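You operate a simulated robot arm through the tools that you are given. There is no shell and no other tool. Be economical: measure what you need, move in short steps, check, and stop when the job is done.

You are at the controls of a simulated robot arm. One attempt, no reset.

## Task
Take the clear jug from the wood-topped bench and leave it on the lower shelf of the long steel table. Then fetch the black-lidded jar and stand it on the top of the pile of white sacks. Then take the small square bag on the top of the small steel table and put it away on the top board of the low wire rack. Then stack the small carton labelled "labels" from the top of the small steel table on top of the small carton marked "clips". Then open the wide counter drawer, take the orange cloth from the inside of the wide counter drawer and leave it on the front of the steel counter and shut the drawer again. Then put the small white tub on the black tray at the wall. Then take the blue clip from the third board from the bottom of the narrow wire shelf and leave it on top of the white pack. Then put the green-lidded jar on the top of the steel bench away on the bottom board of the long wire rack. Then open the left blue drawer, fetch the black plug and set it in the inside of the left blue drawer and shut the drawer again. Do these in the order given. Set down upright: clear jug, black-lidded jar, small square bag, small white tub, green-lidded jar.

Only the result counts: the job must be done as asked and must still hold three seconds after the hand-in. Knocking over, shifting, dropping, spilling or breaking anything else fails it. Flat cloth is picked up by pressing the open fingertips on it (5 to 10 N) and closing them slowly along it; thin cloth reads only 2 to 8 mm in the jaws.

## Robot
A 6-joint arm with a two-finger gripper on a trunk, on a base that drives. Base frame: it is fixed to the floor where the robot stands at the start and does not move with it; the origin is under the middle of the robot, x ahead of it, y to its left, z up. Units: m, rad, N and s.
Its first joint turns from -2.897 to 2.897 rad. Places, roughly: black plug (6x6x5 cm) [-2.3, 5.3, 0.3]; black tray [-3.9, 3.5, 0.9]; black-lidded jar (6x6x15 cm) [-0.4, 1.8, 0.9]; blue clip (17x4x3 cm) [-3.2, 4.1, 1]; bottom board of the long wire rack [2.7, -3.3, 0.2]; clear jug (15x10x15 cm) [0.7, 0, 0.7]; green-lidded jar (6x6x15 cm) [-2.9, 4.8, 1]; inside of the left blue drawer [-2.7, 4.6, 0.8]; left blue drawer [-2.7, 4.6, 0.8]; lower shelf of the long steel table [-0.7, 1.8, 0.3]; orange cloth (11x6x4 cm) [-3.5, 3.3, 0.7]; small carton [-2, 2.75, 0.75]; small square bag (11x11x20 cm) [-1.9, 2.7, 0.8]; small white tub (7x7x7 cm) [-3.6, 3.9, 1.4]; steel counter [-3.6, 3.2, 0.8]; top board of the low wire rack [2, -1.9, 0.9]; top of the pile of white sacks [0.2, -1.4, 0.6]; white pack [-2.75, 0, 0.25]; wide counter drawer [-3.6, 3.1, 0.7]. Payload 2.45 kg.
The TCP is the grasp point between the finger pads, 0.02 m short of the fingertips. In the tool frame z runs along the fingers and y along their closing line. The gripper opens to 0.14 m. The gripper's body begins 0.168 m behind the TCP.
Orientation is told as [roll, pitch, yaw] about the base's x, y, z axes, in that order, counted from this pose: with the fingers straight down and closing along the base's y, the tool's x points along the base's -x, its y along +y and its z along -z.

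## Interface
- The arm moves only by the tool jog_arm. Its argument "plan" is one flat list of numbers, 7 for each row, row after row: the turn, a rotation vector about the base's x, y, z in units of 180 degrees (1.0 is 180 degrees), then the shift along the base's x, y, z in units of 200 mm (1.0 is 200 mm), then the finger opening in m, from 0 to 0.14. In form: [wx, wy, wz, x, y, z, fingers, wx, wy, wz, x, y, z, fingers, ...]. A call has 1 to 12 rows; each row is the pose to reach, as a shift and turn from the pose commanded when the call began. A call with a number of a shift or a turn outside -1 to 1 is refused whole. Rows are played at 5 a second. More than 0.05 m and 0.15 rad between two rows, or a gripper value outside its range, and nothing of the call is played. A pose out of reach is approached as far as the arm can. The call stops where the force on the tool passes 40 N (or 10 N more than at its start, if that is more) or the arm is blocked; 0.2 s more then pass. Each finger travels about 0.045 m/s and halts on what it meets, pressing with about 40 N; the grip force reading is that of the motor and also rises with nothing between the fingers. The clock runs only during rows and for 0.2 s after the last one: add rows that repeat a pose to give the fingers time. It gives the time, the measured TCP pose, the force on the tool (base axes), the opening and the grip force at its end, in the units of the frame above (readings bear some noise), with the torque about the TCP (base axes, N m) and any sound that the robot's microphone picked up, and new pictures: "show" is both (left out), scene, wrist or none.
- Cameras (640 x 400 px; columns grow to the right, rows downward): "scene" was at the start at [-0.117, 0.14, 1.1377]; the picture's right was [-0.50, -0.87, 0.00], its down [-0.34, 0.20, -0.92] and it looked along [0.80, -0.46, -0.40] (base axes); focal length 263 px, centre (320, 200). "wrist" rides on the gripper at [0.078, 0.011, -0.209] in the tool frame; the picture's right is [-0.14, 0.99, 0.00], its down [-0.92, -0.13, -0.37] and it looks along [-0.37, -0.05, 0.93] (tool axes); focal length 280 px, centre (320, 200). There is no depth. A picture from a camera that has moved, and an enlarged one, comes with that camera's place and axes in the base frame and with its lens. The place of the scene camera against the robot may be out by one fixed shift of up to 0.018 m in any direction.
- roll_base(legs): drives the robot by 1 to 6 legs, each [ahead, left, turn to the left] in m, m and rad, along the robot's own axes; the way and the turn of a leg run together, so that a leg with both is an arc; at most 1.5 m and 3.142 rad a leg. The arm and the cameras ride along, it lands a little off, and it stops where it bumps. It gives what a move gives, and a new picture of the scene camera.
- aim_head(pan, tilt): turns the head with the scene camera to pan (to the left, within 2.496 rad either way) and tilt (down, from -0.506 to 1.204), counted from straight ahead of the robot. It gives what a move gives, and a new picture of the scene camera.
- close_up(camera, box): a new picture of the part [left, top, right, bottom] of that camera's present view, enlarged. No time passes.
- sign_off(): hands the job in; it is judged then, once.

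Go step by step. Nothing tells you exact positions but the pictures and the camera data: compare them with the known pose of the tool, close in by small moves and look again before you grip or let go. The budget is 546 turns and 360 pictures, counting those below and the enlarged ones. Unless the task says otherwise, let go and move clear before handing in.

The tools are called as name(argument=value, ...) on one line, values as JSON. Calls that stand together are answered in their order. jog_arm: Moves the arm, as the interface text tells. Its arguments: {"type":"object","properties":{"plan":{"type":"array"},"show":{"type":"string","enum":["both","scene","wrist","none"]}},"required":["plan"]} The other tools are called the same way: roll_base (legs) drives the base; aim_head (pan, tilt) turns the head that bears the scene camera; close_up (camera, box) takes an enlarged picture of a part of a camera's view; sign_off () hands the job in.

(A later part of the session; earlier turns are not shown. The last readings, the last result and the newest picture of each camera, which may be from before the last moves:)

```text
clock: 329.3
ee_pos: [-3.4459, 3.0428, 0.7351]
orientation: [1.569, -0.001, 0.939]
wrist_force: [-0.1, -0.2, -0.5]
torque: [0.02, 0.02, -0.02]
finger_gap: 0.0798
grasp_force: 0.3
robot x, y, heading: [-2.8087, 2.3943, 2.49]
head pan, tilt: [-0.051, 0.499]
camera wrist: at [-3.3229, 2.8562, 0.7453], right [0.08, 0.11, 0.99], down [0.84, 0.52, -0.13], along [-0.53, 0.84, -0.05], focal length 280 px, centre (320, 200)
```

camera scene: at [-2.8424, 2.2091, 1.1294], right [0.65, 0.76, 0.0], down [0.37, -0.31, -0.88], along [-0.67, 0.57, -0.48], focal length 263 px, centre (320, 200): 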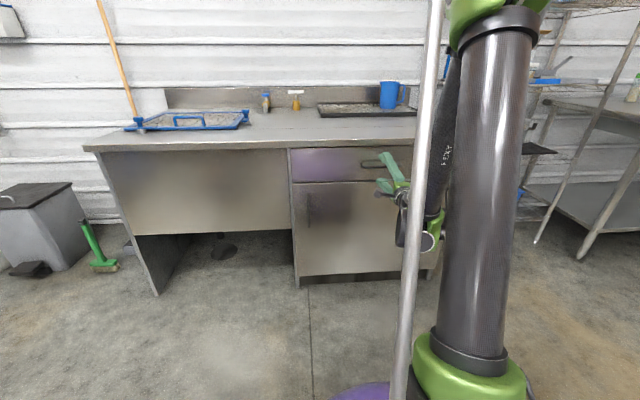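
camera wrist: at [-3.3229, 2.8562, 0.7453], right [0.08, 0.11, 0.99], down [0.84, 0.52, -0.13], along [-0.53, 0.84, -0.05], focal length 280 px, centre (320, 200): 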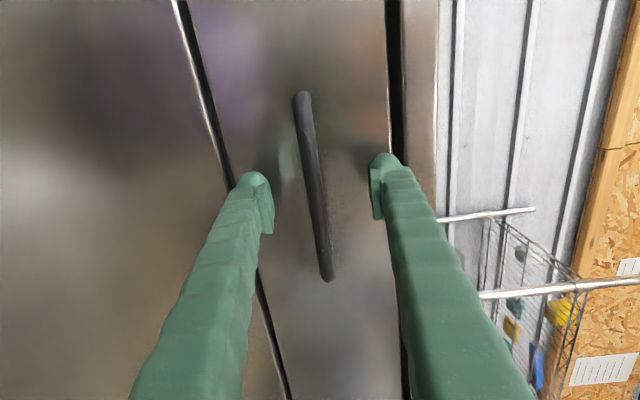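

jog_arm(plan=[0, 0, 0, -0.04, 0.03, -0.015, 0.08, 0, 0, 0, -0.04, 0.03, -0.015, 0.06, 0, 0, 0, -0.04, 0.03, -0.015, 0.03, 0, 0, 0, -0.04, 0.03, -0.015, 0.0, 0, 0, 0, -0.04, 0.03, -0.015, 0.0, 0, 0, 0, -0.04, 0.03, -0.015, 0.0, 0, 0, 0, -0.04, 0.03, -0.015, 0.0], show="wrist")

```text
clock: 330.9
ee_pos: [-3.4534, 3.048, 0.7297]
orientation: [1.569, 0.001, 0.937]
wrist_force: [5.2, -4.6, -20.6]
torque: [0.04, 0.0, -0.02]
finger_gap: 0.009
grasp_force: 36.5
robot x, y, heading: [-2.8093, 2.396, 2.496]
head pan, tilt: [-0.051, 0.499]
camera wrist: at [-3.3309, 2.8628, 0.7414], right [0.08, 0.11, 0.99], down [0.84, 0.52, -0.13], along [-0.53, 0.84, -0.05], focal length 280 px, centre (320, 200)
```

wrist: 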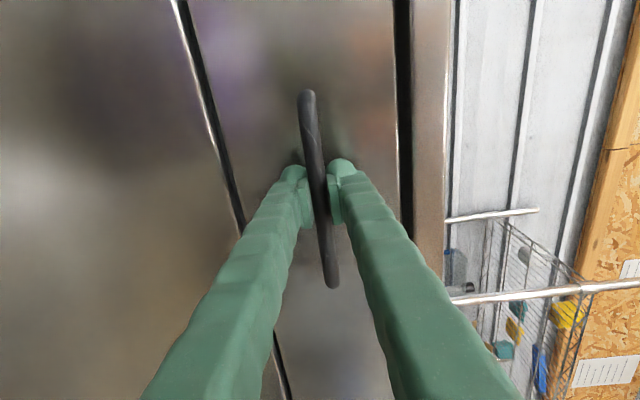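

The bar is gripped. I pull the drawer by driving back a little.

jog_arm(plan=[0, 0, 0, 0, 0, -0.02, 0.0, 0, 0, 0, 0, 0, -0.02, 0.0], show="none")

roll_base(legs=[[-0.1, 0, 0]])

```text
clock: 331.3
ee_pos: [-3.4529, 3.0483, 0.7302]
orientation: [1.573, 0.003, 0.937]
wrist_force: [0.5, 0.5, 39.5]
torque: [0.17, -0.23, 0.0]
finger_gap: 0.0095
grasp_force: 36.4
robot x, y, heading: [-2.815, 2.3901, 2.495]
head pan, tilt: [-0.051, 0.499]
stopped in row 2: the force on the tool passed its limit at 54 N (the readings are from after the stop); the commanded pose is now the measured one
```

```text
clock: 331.9
ee_pos: [-3.4534, 3.0475, 0.7293]
orientation: [1.569, 0.002, 0.937]
wrist_force: [0.0, 1.1, 25.3]
torque: [0.24, -0.23, -0.08]
finger_gap: 0.0091
grasp_force: 35.7
robot x, y, heading: [-2.8092, 2.3915, 2.487]
head pan, tilt: [-0.051, 0.499]
stopped in leg 1: the force on the tool passed its limit at 58 N (the readings are from after the stop); the commanded pose is now the measured one
camera scene: at [-2.8409, 2.2078, 1.1293], right [0.65, 0.76, 0.0], down [0.37, -0.31, -0.88], along [-0.67, 0.57, -0.48], focal length 263 px, centre (320, 200)
```

scene: 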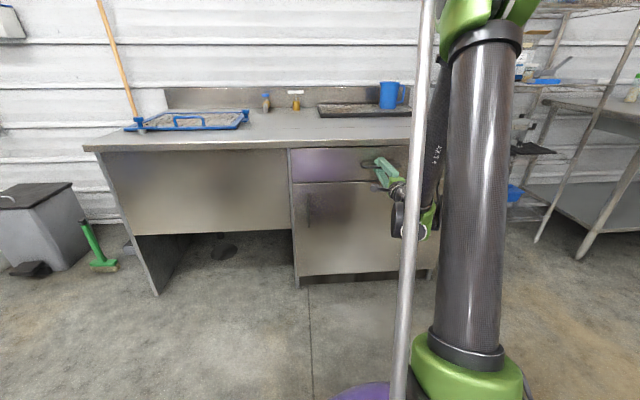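

jog_arm(plan=[0, 0, 0, 0, 0, 0.008, 0.0, 0, 0, 0, 0, 0, 0.008, 0.0], show="none")

jog_arm(plan=[0, 0, 0, 0.01, -0.007, 0, 0.0, 0, 0, 0, 0.02, -0.015, 0, 0.0, 0, 0, 0, 0.04, -0.03, 0, 0.0, 0, 0, 0, 0.06, -0.044, 0, 0.0], show="none")

```text
clock: 332.6
ee_pos: [-3.4534, 3.0486, 0.7301]
orientation: [1.571, 0.003, 0.937]
wrist_force: [0.1, -1.3, -4.1]
torque: [0.24, -0.19, -0.01]
finger_gap: 0.0089
grasp_force: 36.4
robot x, y, heading: [-2.807, 2.3907, 2.494]
head pan, tilt: [-0.051, 0.499]
```

```text
clock: 333.6
ee_pos: [-3.4412, 3.0395, 0.7299]
orientation: [1.568, 0.003, 0.937]
wrist_force: [-1.1, 1.0, -17.0]
torque: [0.29, -0.14, 0.27]
finger_gap: 0.0091
grasp_force: 36.9
robot x, y, heading: [-2.8131, 2.3899, 2.493]
head pan, tilt: [-0.051, 0.499]
```

The drawer is moving. I continue the pull smoothly.

jog_arm(plan=[0, 0, 0, 0.05, -0.037, -0.003, 0.0, 0, 0, 0, 0.1, -0.073, -0.003, 0.0, 0, 0, 0, 0.15, -0.11, -0.003, 0.0, 0, 0, 0, 0.2, -0.146, -0.003, 0.0, 0, 0, 0, 0.25, -0.183, -0.003, 0.0, 0, 0, 0, 0.3, -0.22, -0.003, 0.0, 0, 0, 0, 0.35, -0.256, -0.003, 0.0, 0, 0, 0, 0.4, -0.293, -0.003, 0.0], show="none")

```text
clock: 335.0
ee_pos: [-3.3853, 2.9985, 0.73]
orientation: [1.563, 0.002, 0.936]
wrist_force: [0.7, -0.7, -36.2]
torque: [0.14, 0.02, 0.09]
finger_gap: 0.0088
grasp_force: 36.9
out of reach, approached as far as the arm can: row 6, 7
robot x, y, heading: [-2.8069, 2.3934, 2.49]
head pan, tilt: [-0.051, 0.499]
stopped in row 7: the force on the tool passed its limit at 55 N (the readings are from after the stop); the commanded pose is now the measured one
```

jog_arm(plan=[0, 0, 0, 0, 0, -0.004, 0.0, 0, 0, 0, 0, 0, -0.008, 0.0, 0, 0, 0, 0, 0, -0.008, 0.0], show="none")

roll_base(legs=[[-0.1, 0, 0]])

```text
clock: 335.8
ee_pos: [-3.3861, 2.9986, 0.7304]
orientation: [1.565, 0.002, 0.939]
wrist_force: [-0.3, -1.6, -28.3]
torque: [0.15, -0.03, -0.06]
finger_gap: 0.009
grasp_force: 36.7
robot x, y, heading: [-2.8052, 2.3897, 2.489]
head pan, tilt: [-0.051, 0.499]
```

```text
clock: 336.9
ee_pos: [-3.3039, 2.939, 0.73]
orientation: [1.565, 0.005, 0.935]
wrist_force: [7.5, 12.3, -25.8]
torque: [0.23, -0.1, -0.18]
finger_gap: 0.0089
grasp_force: 36.8
robot x, y, heading: [-2.7284, 2.3298, 2.493]
head pan, tilt: [-0.051, 0.499]
camera scene: at [-2.7623, 2.1485, 1.1295], right [0.65, 0.76, 0.0], down [0.37, -0.31, -0.88], along [-0.67, 0.57, -0.48], focal length 263 px, centre (320, 200)
```

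scene: 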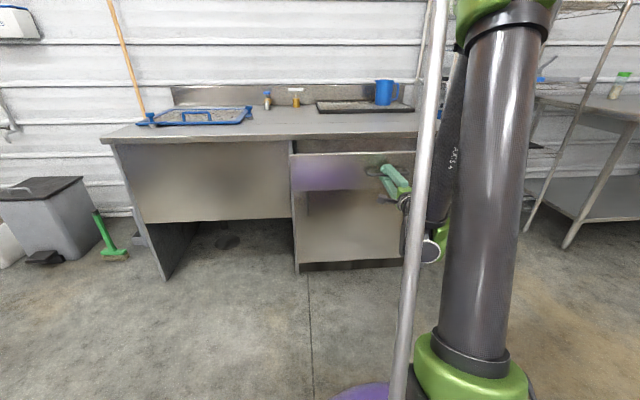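

jog_arm(plan=[0, 0, 0, 0, 0, -0.006, 0.0, 0, 0, 0, 0, 0, -0.01, 0.0, 0, 0, 0, 0, 0, -0.01, 0.0], show="none")

roll_base(legs=[[-0.11, 0, 0]])

```text
clock: 337.7
ee_pos: [-3.3044, 2.9401, 0.7292]
orientation: [1.565, 0.0, 0.936]
wrist_force: [0.4, 3.2, 12.1]
torque: [0.19, -0.18, -0.06]
finger_gap: 0.0086
grasp_force: 36.7
robot x, y, heading: [-2.727, 2.3345, 2.496]
head pan, tilt: [-0.051, 0.499]
```

```text
clock: 338.9
ee_pos: [-3.2163, 2.8735, 0.7295]
orientation: [1.563, 0.004, 0.934]
wrist_force: [15.3, 22.0, 16.0]
torque: [0.11, -0.17, 0.02]
finger_gap: 0.009
grasp_force: 36.3
robot x, y, heading: [-2.6431, 2.2648, 2.487]
head pan, tilt: [-0.051, 0.499]
camera scene: at [-2.6739, 2.0813, 1.1294], right [0.65, 0.76, 0.0], down [0.36, -0.31, -0.88], along [-0.67, 0.57, -0.48], focal length 263 px, centre (320, 200)
```

scene: 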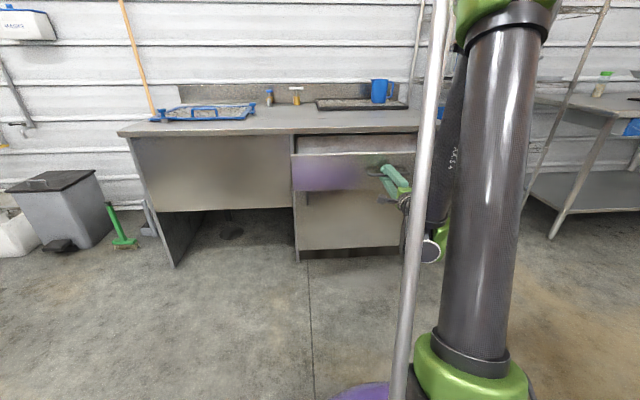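

The drawer is open about 0.29 m. I let go and back away.

jog_arm(plan=[0, 0, 0, 0, 0, 0, 0.03, 0, 0, 0, 0, 0, 0, 0.06, 0, 0, 0, 0, 0, 0, 0.08, 0, 0, 0, 0, 0, 0, 0.08], show="none")

roll_base(legs=[[-0.15, 0, 0]])

jog_arm(plan=[0, 0, 0, 0, 0, 0.2, 0.08, 0, 0, 0, 0, 0, 0.45, 0.08, 0, 0, 0, 0, 0, 0.7, 0.08, 0, 0, 0, 0, 0, 0.95, 0.08], show="none")

jog_arm(plan=[0, 0, 0, 0, 0, 0.2, 0.08, 0, 0, 0, 0, 0, 0.45, 0.08, 0, 0, 0, 0, 0, 0.7, 0.08, 0, 0, 0, 0, 0, 0.95, 0.08], show="both")

```text
clock: 339.9
ee_pos: [-3.216, 2.8737, 0.7301]
orientation: [1.561, 0.002, 0.934]
wrist_force: [0.5, 0.3, -0.1]
torque: [-0.02, 0.03, 0.0]
finger_gap: 0.0796
grasp_force: 0.1
robot x, y, heading: [-2.6439, 2.2675, 2.487]
head pan, tilt: [-0.051, 0.499]
```

```text
clock: 341.3
ee_pos: [-3.0959, 2.7812, 0.7302]
orientation: [1.564, 0.002, 0.933]
wrist_force: [-0.3, 0.8, -0.1]
torque: [0.0, 0.0, -0.01]
finger_gap: 0.08
grasp_force: 0.1
robot x, y, heading: [-2.5203, 2.1719, 2.486]
head pan, tilt: [-0.051, 0.499]
camera scene: at [-2.5541, 1.9887, 1.1294], right [0.65, 0.76, 0.0], down [0.36, -0.31, -0.88], along [-0.67, 0.57, -0.48], focal length 263 px, centre (320, 200)
```

scene: 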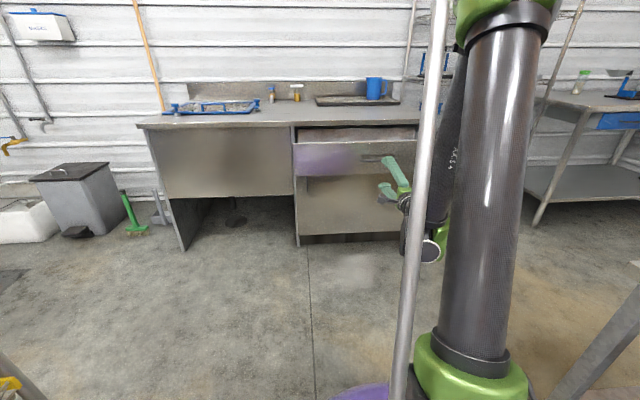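

```text
clock: 342.3
ee_pos: [-3.0951, 2.7815, 0.9191]
orientation: [1.563, 0.0, 0.934]
wrist_force: [-0.5, 0.4, -0.1]
torque: [-0.01, -0.01, 0.0]
finger_gap: 0.0798
grasp_force: 0.0
robot x, y, heading: [-2.5248, 2.1748, 2.483]
head pan, tilt: [-0.051, 0.499]
```

```text
clock: 343.3
ee_pos: [-3.0956, 2.7827, 1.1103]
orientation: [1.561, 0.004, 0.933]
wrist_force: [-0.5, 0.2, 0.5]
torque: [0.0, 0.0, 0.02]
finger_gap: 0.0801
grasp_force: 0.0
robot x, y, heading: [-2.5221, 2.1772, 2.49]
head pan, tilt: [-0.051, 0.499]
camera scene: at [-2.554, 1.9887, 1.1294], right [0.65, 0.76, 0.0], down [0.36, -0.31, -0.88], along [-0.67, 0.57, -0.48], focal length 263 px, centre (320, 200)
camera wrist: at [-2.973, 2.5957, 1.1234], right [0.08, 0.12, 0.99], down [0.84, 0.52, -0.13], along [-0.53, 0.85, -0.06], focal length 280 px, centre (320, 200)
```

scene: 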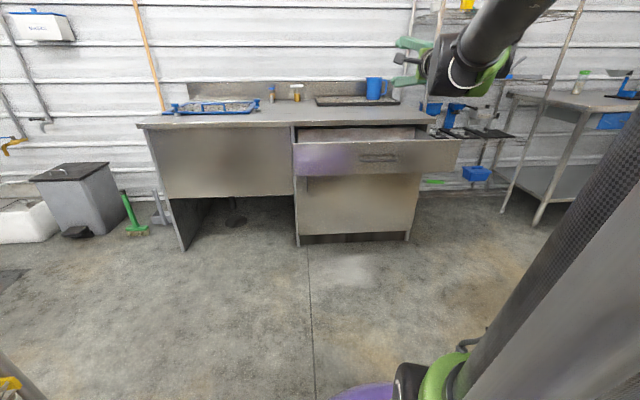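
wrist: 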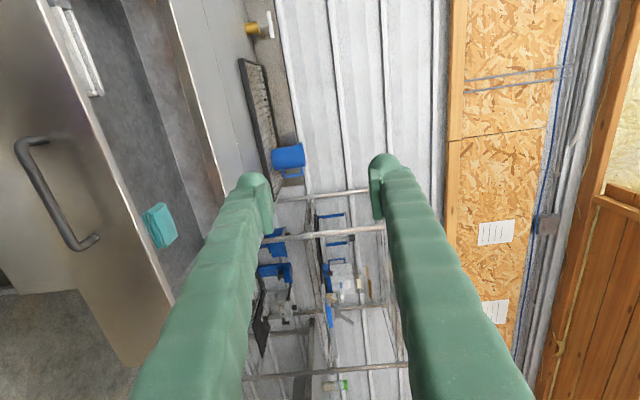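

The drawer is open. I turn the tool down again and move over the drawer to find the orange cloth.

jog_arm(plan=[-0.0246, -0.0336, 0, -0.04, 0.06, 0.05, 0.08, -0.0493, -0.0672, 0, -0.08, 0.12, 0.1, 0.08, -0.0739, -0.1009, 0, -0.12, 0.18, 0.15, 0.08, -0.0985, -0.1345, 0, -0.16, 0.24, 0.2, 0.08, -0.1231, -0.1681, 0, -0.2, 0.3, 0.25, 0.08, -0.1478, -0.2018, 0, -0.24, 0.36, 0.25, 0.08, -0.1724, -0.2354, 0, -0.28, 0.42, 0.25, 0.08, -0.197, -0.269, 0, -0.32, 0.48, 0.25, 0.08, -0.2216, -0.3026, 0, -0.36, 0.54, 0.25, 0.08, -0.2463, -0.3363, 0, -0.4, 0.6, 0.25, 0.08, -0.2709, -0.3699, 0, -0.44, 0.66, 0.25, 0.08, -0.2955, -0.4035, 0, -0.48, 0.72, 0.25, 0.08])

```text
clock: 345.9
ee_pos: [-3.1663, 2.8966, 1.1285]
orientation: [0.032, -0.005, 0.936]
wrist_force: [-0.5, 1.2, -0.3]
torque: [-0.01, 0.01, 0.02]
finger_gap: 0.0801
grasp_force: 0.1
out of reach, approached as far as the arm can: row 11, 12
robot x, y, heading: [-2.5207, 2.172, 2.487]
head pan, tilt: [-0.051, 0.499]
camera scene: at [-2.5539, 1.9886, 1.1294], right [0.65, 0.76, 0.0], down [0.36, -0.31, -0.88], along [-0.67, 0.57, -0.48], focal length 263 px, centre (320, 200)
camera wrist: at [-3.2148, 2.8353, 1.3382], right [-0.72, 0.7, 0.03], down [0.66, 0.66, 0.37], along [0.24, 0.29, -0.93], focal length 280 px, centre (320, 200)
```

scene: 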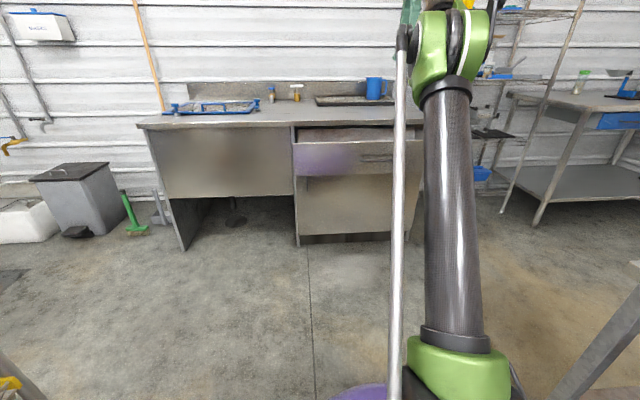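
wrist: 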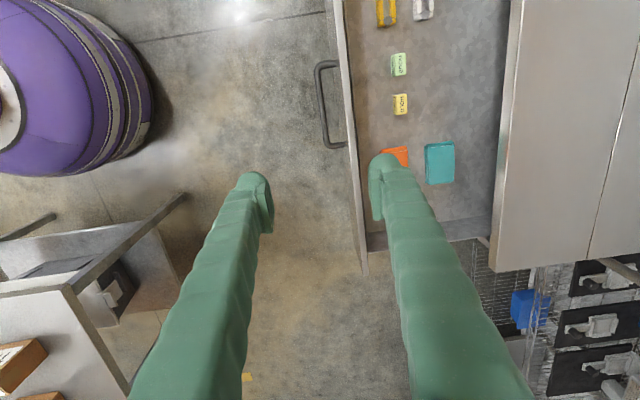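

The orange cloth lies in the drawer beside a teal one. I drive 0.25 m closer.

roll_base(legs=[[0.25, 0.0, 0]])

jog_arm(plan=[0.01, 0, 0, 0.15, -0.05, 0, 0.1, 0.01, 0, 0, 0.3, -0.1, 0, 0.12, 0.01, 0, 0, 0.45, -0.15, 0, 0.14, 0.01, 0, 0, 0.5, -0.15, 0, 0.14, 0.01, 0, 0, 0.5, -0.15, 0, 0.14], show="wrist")

```text
clock: 347.7
ee_pos: [-3.3601, 3.0481, 1.127]
orientation: [0.035, -0.004, 0.935]
wrist_force: [0.1, -0.3, 1.4]
torque: [0.01, 0.0, -0.04]
finger_gap: 0.0802
grasp_force: 0.1
robot x, y, heading: [-2.7148, 2.3248, 2.484]
head pan, tilt: [-0.051, 0.499]
camera scene: at [-2.7503, 2.1391, 1.1294], right [0.65, 0.76, 0.0], down [0.36, -0.31, -0.88], along [-0.67, 0.57, -0.48], focal length 263 px, centre (320, 200)
```

scene: 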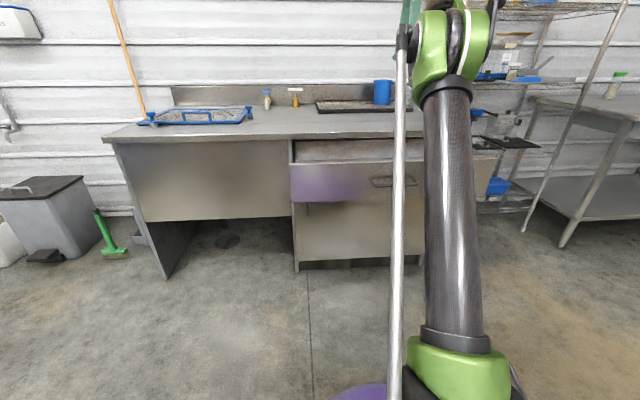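

```text
clock: 348.9
ee_pos: [-3.2599, 3.0177, 1.1287]
orientation: [0.055, -0.031, 0.934]
wrist_force: [-0.1, 0.1, -0.7]
torque: [-0.04, 0.01, 0.01]
finger_gap: 0.14
grasp_force: 0.1
robot x, y, heading: [-2.7188, 2.326, 2.487]
head pan, tilt: [-0.051, 0.499]
camera wrist: at [-3.3086, 2.9501, 1.3358], right [-0.71, 0.7, 0.06], down [0.66, 0.64, 0.39], along [0.23, 0.32, -0.92], focal length 280 px, centre (320, 200)
```

wrist: 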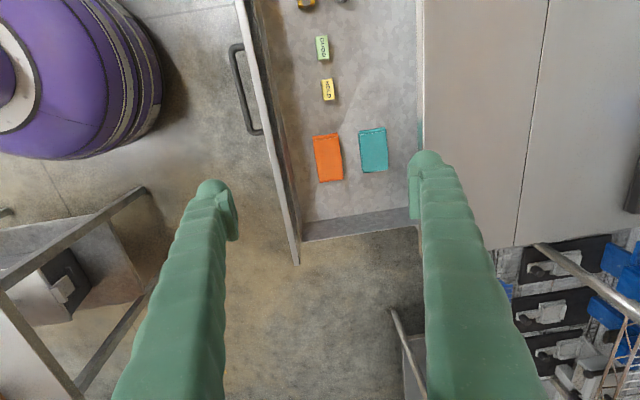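

I level the tool, centre over the orange cloth and lower with a narrower opening so as not to touch the teal one.

jog_arm(plan=[-0.009, -0.004, 0, 0.06, 0.2, 0, 0.1, -0.0183, -0.0082, 0, 0.13, 0.4, 0, 0.1, -0.0183, -0.0082, 0, 0.13, 0.485, -0.2, 0.1, -0.0183, -0.0082, 0, 0.13, 0.485, -0.4, 0.1, -0.0183, -0.0082, 0, 0.13, 0.485, -0.6, 0.1, -0.0183, -0.0082, 0, 0.13, 0.485, -0.8, 0.1, -0.0183, -0.0082, 0, 0.13, 0.485, -1.0, 0.1, -0.0183, -0.0082, 0, 0.13, 0.485, -1.0, 0.1], show="wrist")

close_up(camera="wrist", box=[200, 60, 440, 210])

```text
clock: 350.7
ee_pos: [-3.2346, 3.117, 0.9286]
orientation: [-0.002, -0.001, 0.934]
wrist_force: [-0.4, -0.1, -0.3]
torque: [-0.04, -0.03, 0.01]
finger_gap: 0.1003
grasp_force: 0.0
robot x, y, heading: [-2.7187, 2.3241, 2.482]
head pan, tilt: [-0.051, 0.499]
camera wrist: at [-3.2883, 3.0611, 1.1383], right [-0.72, 0.7, 0.0], down [0.65, 0.67, 0.37], along [0.26, 0.26, -0.93], focal length 280 px, centre (320, 200)
```

wrist: 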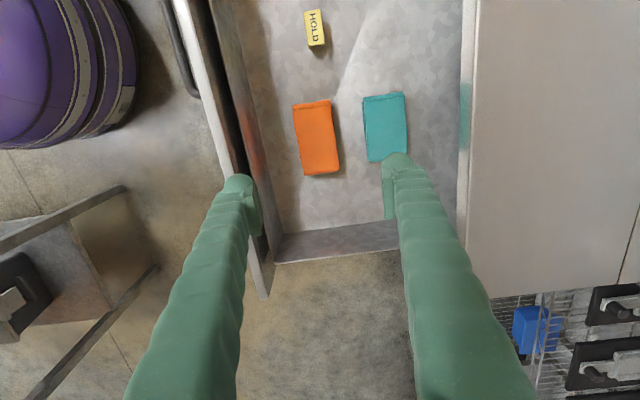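

```text
2.67 times, centred on (320, 135) of wrist
camera zoom: at [-3.2883, 3.0611, 1.1383], right [-0.72, 0.7, 0.0], down [0.65, 0.67, 0.37], along [0.26, 0.26, -0.93], focal length 748 px, centre (320, 373)
```

zoom: 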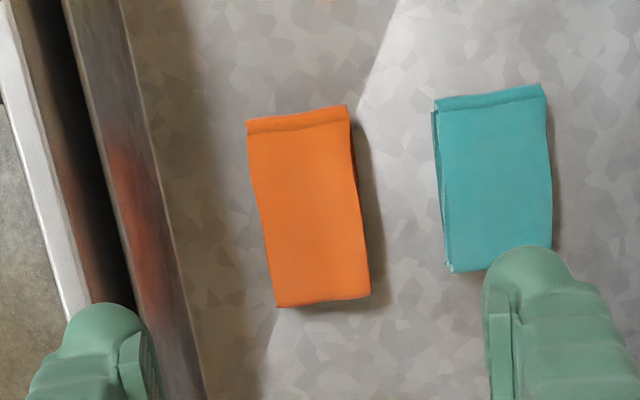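

jog_arm(plan=[0, 0, 0, 0.01, -0.05, -0.2, 0.08, 0, 0, 0, 0.01, -0.05, -0.4, 0.05, 0, 0, 0, 0.01, -0.05, -0.6, 0.05, 0, 0, 0, 0.01, -0.05, -0.75, 0.05, 0, 0, 0, 0.01, -0.05, -0.75, 0.05], show="wrist")

```text
clock: 351.9
ee_pos: [-3.2324, 3.1042, 0.781]
orientation: [-0.002, 0.0, 0.935]
wrist_force: [-0.6, -0.4, 0.5]
torque: [0.0, 0.01, 0.04]
finger_gap: 0.0499
grasp_force: 0.1
robot x, y, heading: [-2.7165, 2.3194, 2.488]
head pan, tilt: [-0.051, 0.499]
camera wrist: at [-3.2859, 3.0491, 0.9894], right [-0.72, 0.7, 0.0], down [0.65, 0.67, 0.37], along [0.26, 0.26, -0.93], focal length 280 px, centre (320, 200)
```

wrist: 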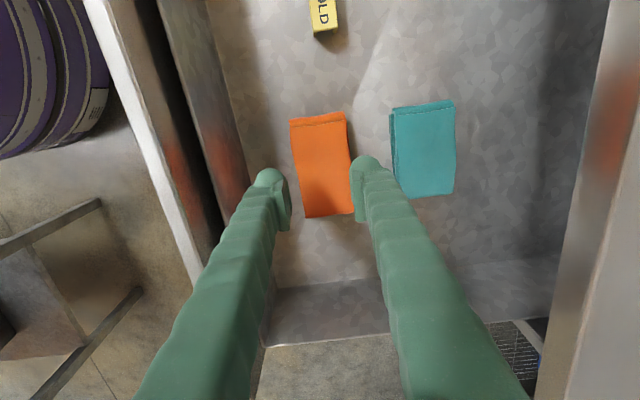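

jog_arm(plan=[0, 0, 0, 0, 0, -0.15, 0.045, 0, 0, 0, 0, 0, -0.28, 0.045, 0, 0, 0, 0, 0, -0.28, 0.045], show="wrist")

```text
clock: 352.7
ee_pos: [-3.2329, 3.1043, 0.7236]
orientation: [-0.001, 0.0, 0.934]
wrist_force: [0.3, -0.4, -0.5]
torque: [0.01, 0.01, -0.02]
finger_gap: 0.0448
grasp_force: 0.0
robot x, y, heading: [-2.7175, 2.3261, 2.487]
head pan, tilt: [-0.051, 0.499]
camera wrist: at [-3.2869, 3.0496, 0.9328], right [-0.72, 0.7, 0.0], down [0.65, 0.67, 0.37], along [0.26, 0.26, -0.93], focal length 280 px, centre (320, 200)
```

wrist: 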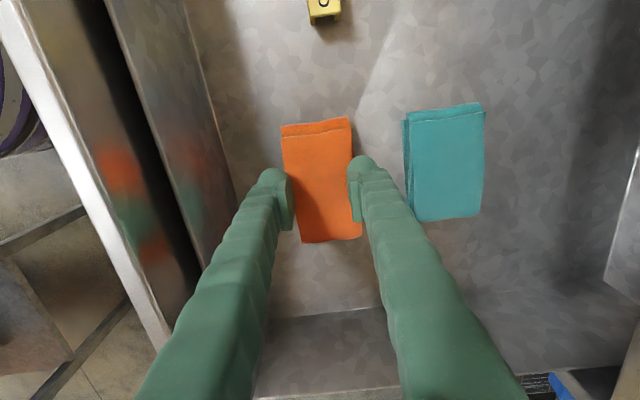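

jog_arm(plan=[0, 0, 0, 0, 0, -0.015, 0.045, 0, 0, 0, 0, 0, -0.03, 0.045, 0, 0, 0, 0, 0, -0.03, 0.045], show="none")

jog_arm(plan=[0, 0, 0, 0, 0, -0.015, 0.045, 0, 0, 0, 0, 0, -0.03, 0.045, 0, 0, 0, 0, 0, -0.03, 0.045], show="none")

jog_arm(plan=[0, 0, 0, 0, 0, -0.015, 0.045, 0, 0, 0, 0, 0, -0.03, 0.045, 0, 0, 0, 0, 0, -0.03, 0.045], show="wrist")

```text
clock: 353.4
ee_pos: [-3.2319, 3.1046, 0.7218]
orientation: [0.001, -0.001, 0.935]
wrist_force: [-0.5, -0.9, 23.6]
torque: [0.61, 0.53, 0.03]
finger_gap: 0.046
grasp_force: 0.8
robot x, y, heading: [-2.7191, 2.318, 2.482]
head pan, tilt: [-0.051, 0.499]
stopped in row 3: the force on the tool passed its limit at 42 N (the readings are from after the stop); the commanded pose is now the measured one
```

```text
clock: 353.8
ee_pos: [-3.2322, 3.1044, 0.7203]
orientation: [0.001, -0.001, 0.936]
wrist_force: [0.3, 0.1, 25.8]
torque: [0.51, 0.66, 0.05]
finger_gap: 0.0461
grasp_force: 0.0
robot x, y, heading: [-2.7183, 2.3221, 2.485]
head pan, tilt: [-0.051, 0.499]
stopped in row 1: the force on the tool passed its limit at 47 N (the readings are from after the stop); the commanded pose is now the measured one
```

```text
clock: 354.1
ee_pos: [-3.2325, 3.1046, 0.7206]
orientation: [0.001, -0.001, 0.936]
wrist_force: [-1.2, -0.6, 25.4]
torque: [0.5, 0.73, 0.04]
finger_gap: 0.0458
grasp_force: 0.6
robot x, y, heading: [-2.7127, 2.3219, 2.485]
head pan, tilt: [-0.051, 0.499]
stopped in row 1: the force on the tool passed its limit at 47 N (the readings are from after the stop); the commanded pose is now the measured one
camera wrist: at [-3.2862, 3.0486, 0.9298], right [-0.72, 0.7, 0.0], down [0.65, 0.66, 0.37], along [0.26, 0.27, -0.93], focal length 280 px, centre (320, 200)
```

wrist: 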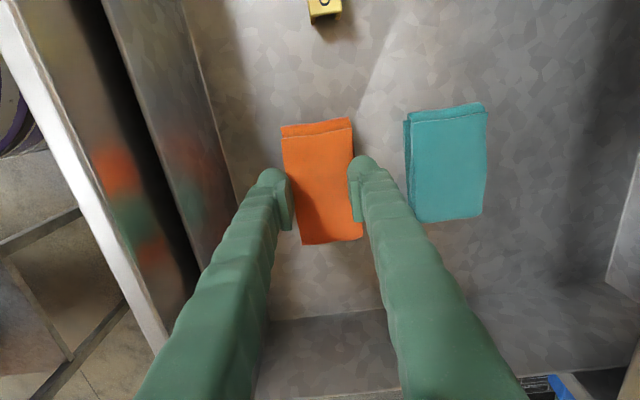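

jog_arm(plan=[0, 0, 0, 0, 0, 0.006, 0.045, 0, 0, 0, 0, 0, 0.006, 0.045], show="none")

```text
clock: 354.7
ee_pos: [-3.2322, 3.1052, 0.7202]
orientation: [0.003, 0.001, 0.934]
wrist_force: [-1.1, -2.0, 24.4]
torque: [0.43, 0.64, 0.02]
finger_gap: 0.0457
grasp_force: 0.0
robot x, y, heading: [-2.7162, 2.3207, 2.485]
head pan, tilt: [-0.051, 0.499]
```

jog_arm(plan=[0, 0, 0, 0, 0, 0.006, 0.045, 0, 0, 0, 0, 0, 0.01, 0.045, 0, 0, 0, 0, 0, 0.01, 0.045], show="none")

```text
clock: 355.5
ee_pos: [-3.2329, 3.1062, 0.7211]
orientation: [0.0, -0.002, 0.935]
wrist_force: [-0.3, 0.4, 0.7]
torque: [0.03, 0.03, 0.03]
finger_gap: 0.0455
grasp_force: 0.1
robot x, y, heading: [-2.7195, 2.3258, 2.481]
head pan, tilt: [-0.051, 0.499]
```

jog_arm(plan=[0, 0, 0, 0, 0, -0.004, 0.045, 0, 0, 0, 0, 0, -0.004, 0.045], show="none")

```text
clock: 356.1
ee_pos: [-3.2311, 3.1054, 0.7214]
orientation: [0.003, 0.0, 0.933]
wrist_force: [1.2, 2.2, 7.9]
torque: [0.24, 0.13, -0.09]
finger_gap: 0.0454
grasp_force: 0.2
robot x, y, heading: [-2.7152, 2.3242, 2.486]
head pan, tilt: [-0.051, 0.499]
```

Pressing at about 8 N. Now I close slowly.

jog_arm(plan=[0, 0, 0, 0, 0, 0, 0.041, 0, 0, 0, 0, 0, 0, 0.037, 0, 0, 0, 0, 0, 0, 0.033, 0, 0, 0, 0, 0, 0, 0.029, 0, 0, 0, 0, 0, 0, 0.025, 0, 0, 0, 0, 0, 0, 0.021, 0, 0, 0, 0, 0, 0, 0.017, 0, 0, 0, 0, 0, 0, 0.013, 0, 0, 0, 0, 0, 0, 0.009, 0, 0, 0, 0, 0, 0, 0.005, 0, 0, 0, 0, 0, 0, 0.0, 0, 0, 0, 0, 0, 0, 0.0], show="wrist")

```text
clock: 358.7
ee_pos: [-3.2323, 3.105, 0.7212]
orientation: [0.001, 0.001, 0.936]
wrist_force: [-0.2, -0.6, 10.9]
torque: [-0.03, -0.02, 0.0]
finger_gap: 0.006
grasp_force: 29.7
robot x, y, heading: [-2.719, 2.322, 2.483]
head pan, tilt: [-0.051, 0.499]
camera wrist: at [-3.2862, 3.0492, 0.9302], right [-0.71, 0.7, 0.0], down [0.65, 0.66, 0.37], along [0.26, 0.26, -0.93], focal length 280 px, centre (320, 200)
```

wrist: 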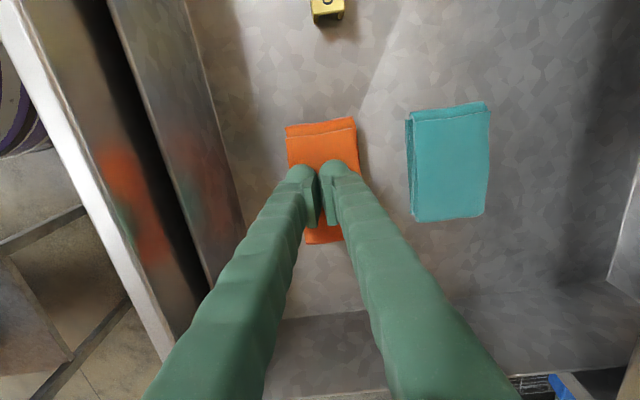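

Gap 6 mm, which reads as cloth pinched. I lift slowly and check.

jog_arm(plan=[0, 0, 0, 0, 0, 0.03, 0.0, 0, 0, 0, 0, 0, 0.08, 0.0, 0, 0, 0, 0, 0, 0.15, 0.0, 0, 0, 0, 0, 0, 0.25, 0.0, 0, 0, 0, 0, 0, 0.4, 0.0, 0, 0, 0, 0, 0, 0.6, 0.0, 0, 0, 0, 0, 0, 0.6, 0.0])

```text
clock: 360.3
ee_pos: [-3.2334, 3.105, 0.8418]
orientation: [0.0, 0.002, 0.934]
wrist_force: [0.5, -0.1, -0.5]
torque: [0.02, 0.0, -0.01]
finger_gap: 0.0
grasp_force: 29.3
robot x, y, heading: [-2.7208, 2.3262, 2.485]
head pan, tilt: [-0.051, 0.499]
camera scene: at [-2.7502, 2.1391, 1.1294], right [0.65, 0.76, 0.0], down [0.36, -0.31, -0.88], along [-0.67, 0.57, -0.48], focal length 263 px, centre (320, 200)
camera wrist: at [-3.2864, 3.0501, 1.0496], right [-0.71, 0.7, 0.0], down [0.65, 0.66, 0.37], along [0.26, 0.26, -0.93], focal length 280 px, centre (320, 200)
```

scene: 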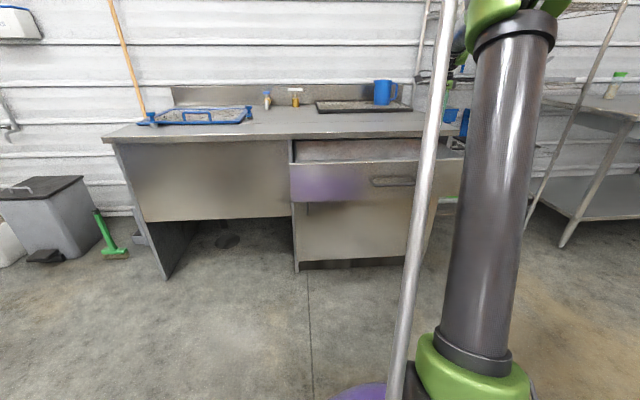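
wrist: 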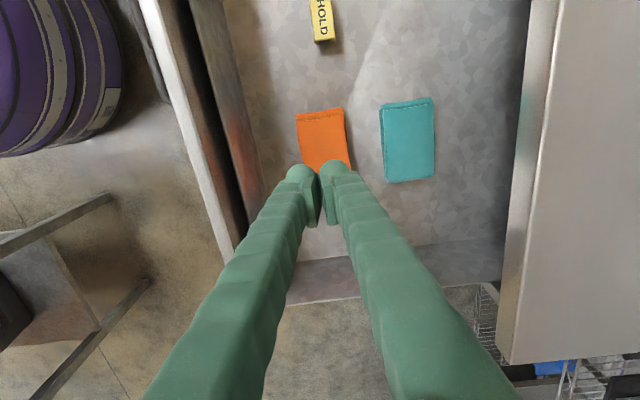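

The cloth slipped out. It's a stiff folded towel, so I'll grip it by its sides instead, lower down.

jog_arm(plan=[0, 0, 0, 0, 0, 0, 0.03, 0, 0, 0, 0, 0, 0, 0.06, 0, 0, 0, 0, 0, 0, 0.076, 0, 0, 0, 0, 0, -0.15, 0.076, 0, 0, 0, 0, 0, -0.3, 0.076, 0, 0, 0, 0, 0, -0.45, 0.076, 0, 0, 0, 0, 0, -0.55, 0.076, 0, 0, 0, 0, 0, -0.55, 0.076], show="wrist")

```text
clock: 362.1
ee_pos: [-3.2323, 3.1057, 0.7314]
orientation: [0.0, 0.0, 0.933]
wrist_force: [-0.3, -0.1, 0.0]
torque: [-0.01, -0.01, 0.0]
finger_gap: 0.0761
grasp_force: 0.0
robot x, y, heading: [-2.7155, 2.3233, 2.487]
head pan, tilt: [-0.051, 0.499]
camera wrist: at [-3.2872, 3.0499, 0.9398], right [-0.71, 0.7, 0.0], down [0.65, 0.66, 0.37], along [0.26, 0.26, -0.93], focal length 280 px, centre (320, 200)
```

wrist: 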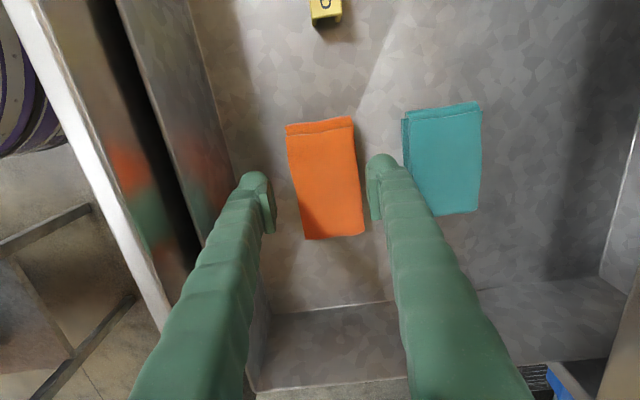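

jog_arm(plan=[0, 0, 0, -0.01, 0.01, -0.05, 0.076, 0, 0, 0, -0.01, 0.01, -0.1, 0.076, 0, 0, 0, -0.01, 0.01, -0.13, 0.076, 0, 0, 0, -0.01, 0.01, -0.13, 0.076], show="none")

jog_arm(plan=[0, 0, 0, 0, 0, -0.015, 0.076, 0, 0, 0, 0, 0, -0.03, 0.076, 0, 0, 0, 0, 0, -0.03, 0.076], show="wrist")

```text
clock: 363.1
ee_pos: [-3.2339, 3.1078, 0.7042]
orientation: [0.0, 0.0, 0.935]
wrist_force: [0.2, -0.1, 0.1]
torque: [0.0, -0.02, 0.01]
finger_gap: 0.0761
grasp_force: 0.1
robot x, y, heading: [-2.7191, 2.3214, 2.49]
head pan, tilt: [-0.051, 0.499]
```

```text
clock: 363.9
ee_pos: [-3.2345, 3.1058, 0.6987]
orientation: [-0.001, -0.001, 0.935]
wrist_force: [0.6, -0.1, 0.1]
torque: [-0.01, 0.05, 0.0]
finger_gap: 0.0759
grasp_force: 0.1
robot x, y, heading: [-2.7155, 2.3245, 2.485]
head pan, tilt: [-0.051, 0.499]
camera wrist: at [-3.2885, 3.0511, 0.9079], right [-0.71, 0.7, 0.0], down [0.65, 0.66, 0.37], along [0.26, 0.26, -0.93], focal length 280 px, centre (320, 200)
```

wrist: 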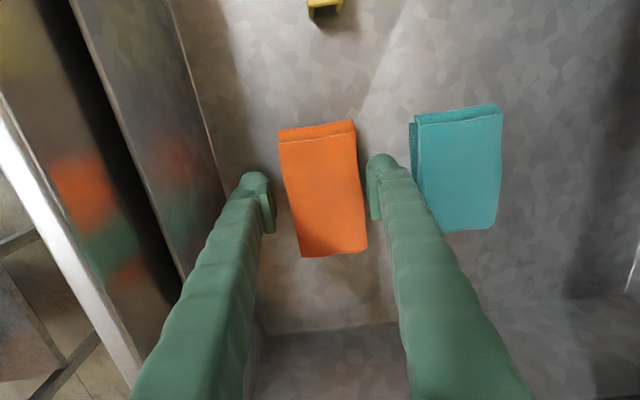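

jog_arm(plan=[0, 0, 0, 0, 0, -0.015, 0.076, 0, 0, 0, 0, 0, -0.03, 0.076, 0, 0, 0, 0, 0, -0.03, 0.076], show="none")

jog_arm(plan=[0, 0, 0, 0, 0, -0.012, 0.076, 0, 0, 0, 0, 0, -0.02, 0.076, 0, 0, 0, 0, 0, -0.02, 0.076], show="none")

```text
clock: 364.7
ee_pos: [-3.2357, 3.1072, 0.6931]
orientation: [0.0, 0.002, 0.932]
wrist_force: [-0.6, 0.7, -0.2]
torque: [-0.02, 0.01, 0.0]
finger_gap: 0.0759
grasp_force: 0.1
robot x, y, heading: [-2.7188, 2.3208, 2.484]
head pan, tilt: [-0.051, 0.499]
```

```text
clock: 365.5
ee_pos: [-3.234, 3.1069, 0.689]
orientation: [0.0, -0.001, 0.933]
wrist_force: [0.3, -0.2, -0.5]
torque: [-0.02, -0.01, 0.01]
finger_gap: 0.0762
grasp_force: 0.0
robot x, y, heading: [-2.7192, 2.3219, 2.483]
head pan, tilt: [-0.051, 0.499]
```

Tips are now about 3 cm below the cloth's top. I close on its sides slowly.

jog_arm(plan=[0, 0, 0, 0, 0, 0, 0.07, 0, 0, 0, 0, 0, 0, 0.064, 0, 0, 0, 0, 0, 0, 0.058, 0, 0, 0, 0, 0, 0, 0.052, 0, 0, 0, 0, 0, 0, 0.046, 0, 0, 0, 0, 0, 0, 0.04, 0, 0, 0, 0, 0, 0, 0.034, 0, 0, 0, 0, 0, 0, 0.028, 0, 0, 0, 0, 0, 0, 0.02, 0, 0, 0, 0, 0, 0, 0.02, 0, 0, 0, 0, 0, 0, 0.02], show="wrist")

```text
clock: 367.9
ee_pos: [-3.2345, 3.1074, 0.6893]
orientation: [0.0, 0.001, 0.935]
wrist_force: [-0.2, 1.1, 1.0]
torque: [-0.01, 0.0, 0.01]
finger_gap: 0.0572
grasp_force: 40.0
robot x, y, heading: [-2.7198, 2.3223, 2.486]
head pan, tilt: [-0.051, 0.499]
camera wrist: at [-3.2888, 3.0512, 0.8984], right [-0.71, 0.7, 0.0], down [0.65, 0.66, 0.37], along [0.26, 0.26, -0.93], focal length 280 px, centre (320, 200)
```

wrist: 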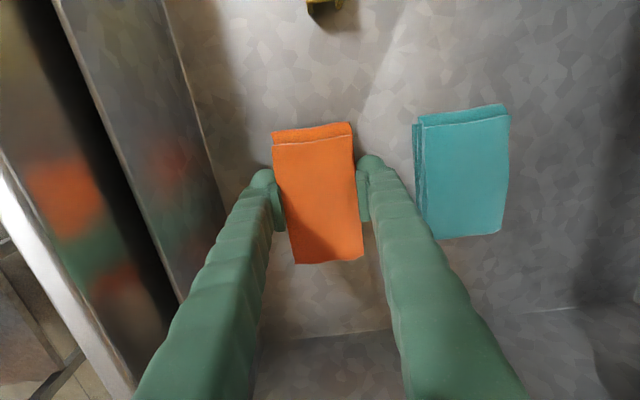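

Held at 0.057 with 40 N. I lift.

jog_arm(plan=[0, 0, 0, 0, 0, 0.05, 0.02, 0, 0, 0, 0, 0, 0.15, 0.02, 0, 0, 0, 0, 0, 0.35, 0.02, 0, 0, 0, 0, 0, 0.6, 0.02, 0, 0, 0, 0, 0, 0.85, 0.02, 0, 0, 0, 0, 0, 1.0, 0.02, 0, 0, 0, 0, 0, 1.0, 0.02], show="wrist")

```text
clock: 369.5
ee_pos: [-3.2364, 3.1082, 0.889]
orientation: [-0.001, 0.0, 0.934]
wrist_force: [-0.1, 0.8, -1.2]
torque: [0.0, 0.0, -0.02]
finger_gap: 0.0572
grasp_force: 40.6
robot x, y, heading: [-2.7172, 2.3216, 2.487]
head pan, tilt: [-0.051, 0.499]
camera wrist: at [-3.2899, 3.0528, 1.0978], right [-0.71, 0.7, 0.0], down [0.65, 0.66, 0.37], along [0.26, 0.26, -0.93], focal length 280 px, centre (320, 200)
```

wrist: 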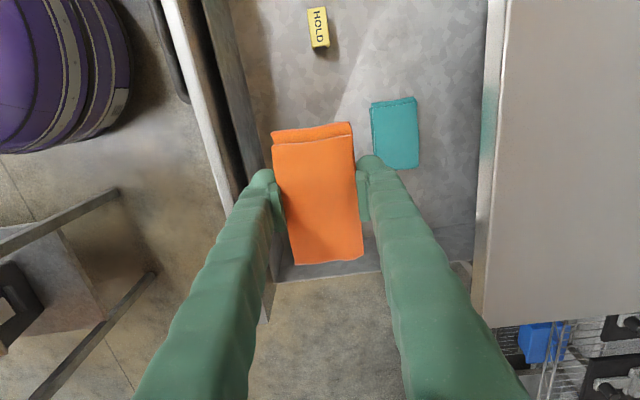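

The cloth is held. I raise it and drive closer so I can reach the counter top.

jog_arm(plan=[0, 0, 0, 0, 0, 0.2, 0.02, 0, 0, 0, 0, 0, 0.4, 0.02, 0, 0, 0, 0, 0, 0.55, 0.02], show="none")

roll_base(legs=[[0.28, 0, 0]])

jog_arm(plan=[0, 0, 0, 0, 0, 0, 0.02], show="wrist")

```text
clock: 370.3
ee_pos: [-3.2359, 3.1075, 0.9988]
orientation: [0.0, 0.001, 0.934]
wrist_force: [0.0, 0.4, -1.3]
torque: [-0.03, 0.01, 0.0]
finger_gap: 0.0574
grasp_force: 39.9
robot x, y, heading: [-2.7162, 2.3211, 2.485]
head pan, tilt: [-0.051, 0.499]
```

```text
clock: 372.3
ee_pos: [-3.4624, 3.2765, 0.9981]
orientation: [-0.001, 0.0, 0.938]
wrist_force: [-0.2, 0.0, -0.7]
torque: [-0.02, -0.02, -0.04]
finger_gap: 0.0573
grasp_force: 40.6
robot x, y, heading: [-2.9385, 2.4919, 2.49]
head pan, tilt: [-0.051, 0.499]
camera scene: at [-2.9721, 2.3095, 1.1294], right [0.65, 0.76, 0.0], down [0.37, -0.31, -0.88], along [-0.67, 0.57, -0.48], focal length 263 px, centre (320, 200)
```

scene: 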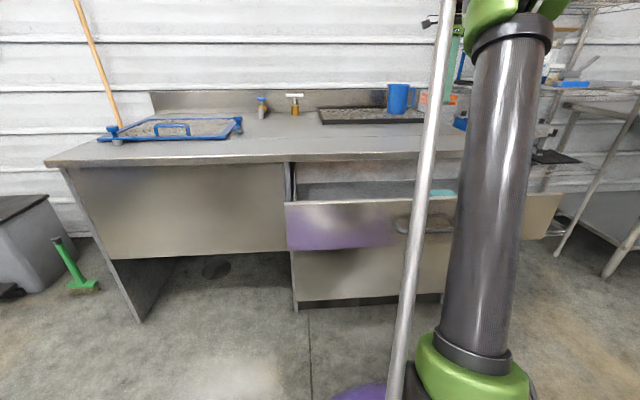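

```text
clock: 372.7
ee_pos: [-3.4619, 3.2757, 0.998]
orientation: [0.0, 0.0, 0.939]
wrist_force: [0.2, 0.8, -0.4]
torque: [0.02, -0.01, -0.02]
finger_gap: 0.0572
grasp_force: 40.0
robot x, y, heading: [-2.937, 2.4895, 2.491]
head pan, tilt: [-0.051, 0.499]
camera wrist: at [-3.5154, 3.2193, 1.2076], right [-0.72, 0.7, 0.0], down [0.65, 0.67, 0.37], along [0.26, 0.27, -0.93], focal length 280 px, centre (320, 200)
```

wrist: 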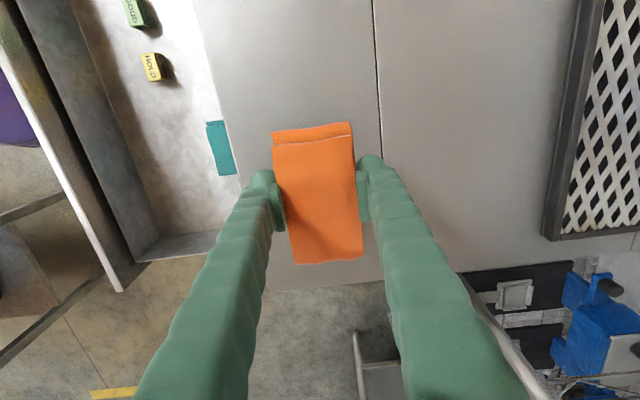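

jog_arm(plan=[0, 0, 0, -0.1, -0.14, 0, 0.02, 0, 0, 0, -0.2, -0.28, 0, 0.02, 0, 0, 0, -0.2, -0.28, -0.2, 0.02, 0, 0, 0, -0.2, -0.28, -0.4, 0.02, 0, 0, 0, -0.2, -0.28, -0.6, 0.02, 0, 0, 0, -0.2, -0.28, -0.65, 0.02, 0, 0, 0, -0.2, -0.28, -0.65, 0.02], show="wrist")

```text
clock: 374.3
ee_pos: [-3.5018, 3.2178, 0.8678]
orientation: [0.0, -0.002, 0.937]
wrist_force: [-0.1, 0.0, -1.4]
torque: [-0.01, 0.0, -0.02]
finger_gap: 0.057
grasp_force: 39.9
robot x, y, heading: [-2.9376, 2.4949, 2.494]
head pan, tilt: [-0.051, 0.499]
camera wrist: at [-3.5558, 3.1623, 1.0762], right [-0.72, 0.7, 0.0], down [0.65, 0.67, 0.37], along [0.26, 0.27, -0.93], focal length 280 px, centre (320, 200)
```

wrist: 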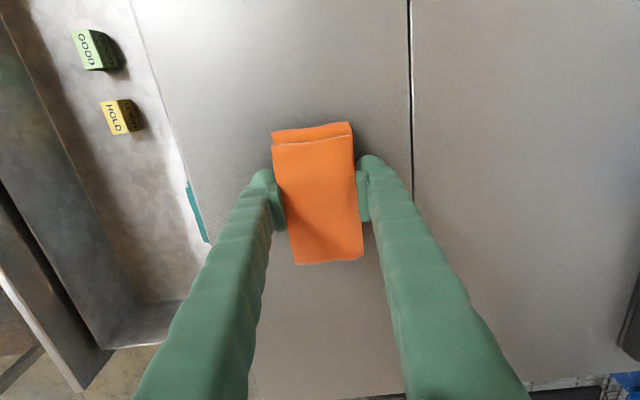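

jog_arm(plan=[0, 0, 0, 0, 0, -0.03, 0.02, 0, 0, 0, 0, 0, -0.06, 0.02, 0, 0, 0, 0, 0, -0.08, 0.02, 0, 0, 0, 0, 0, -0.08, 0.02], show="none")

jog_arm(plan=[0, 0, 0, 0, 0, -0.015, 0.02, 0, 0, 0, 0, 0, -0.03, 0.02, 0, 0, 0, 0, 0, -0.03, 0.02], show="none")

```text
clock: 374.8
ee_pos: [-3.5009, 3.2191, 0.8647]
orientation: [0.004, -0.002, 0.94]
wrist_force: [1.2, -1.5, 18.0]
torque: [-0.34, -0.11, -0.01]
finger_gap: 0.0573
grasp_force: 40.2
robot x, y, heading: [-2.9427, 2.4958, 2.486]
head pan, tilt: [-0.051, 0.499]
stopped in row 2: the force on the tool passed its limit at 54 N (the readings are from after the stop); the commanded pose is now the measured one
```

```text
clock: 375.2
ee_pos: [-3.5024, 3.2187, 0.8646]
orientation: [0.004, -0.002, 0.938]
wrist_force: [1.6, -2.0, 19.6]
torque: [-0.25, -0.06, -0.01]
finger_gap: 0.0573
grasp_force: 40.1
robot x, y, heading: [-2.9403, 2.4965, 2.49]
head pan, tilt: [-0.051, 0.499]
stopped in row 1: the force on the tool passed its limit at 48 N (the readings are from after the stop); the commanded pose is now the measured one
```

The cloth is down on the counter. I release and rise.

jog_arm(plan=[0, 0, 0, 0, 0, 0.005, 0.02, 0, 0, 0, 0, 0, 0.005, 0.05, 0, 0, 0, 0, 0, 0.005, 0.07, 0, 0, 0, 0, 0, 0.005, 0.09, 0, 0, 0, 0, 0, 0.005, 0.09, 0, 0, 0, 0, 0, 0.2, 0.09, 0, 0, 0, 0, 0, 0.4, 0.09, 0, 0, 0, 0, 0, 0.65, 0.09, 0, 0, 0, 0, 0, 0.9, 0.09, 0, 0, 0, 0, 0, 0.9, 0.09], show="wrist")

```text
clock: 377.4
ee_pos: [-3.5039, 3.2191, 1.041]
orientation: [0.004, -0.002, 0.938]
wrist_force: [-0.1, -1.2, 0.2]
torque: [0.04, -0.02, 0.0]
finger_gap: 0.0897
grasp_force: 0.0
robot x, y, heading: [-2.9403, 2.4956, 2.489]
head pan, tilt: [-0.051, 0.499]
camera wrist: at [-3.5568, 3.1623, 1.2509], right [-0.72, 0.7, 0.0], down [0.65, 0.67, 0.37], along [0.25, 0.27, -0.93], focal length 280 px, centre (320, 200)
```

wrist: 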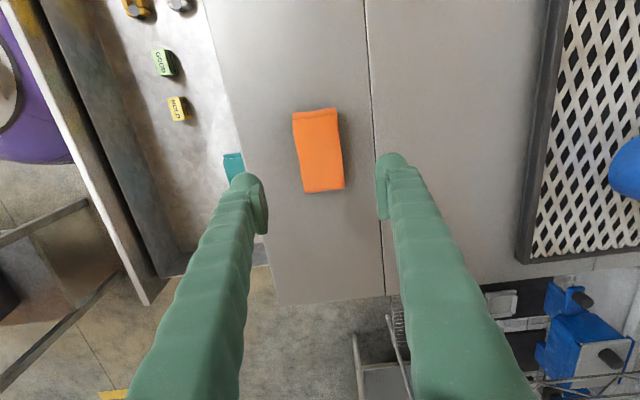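

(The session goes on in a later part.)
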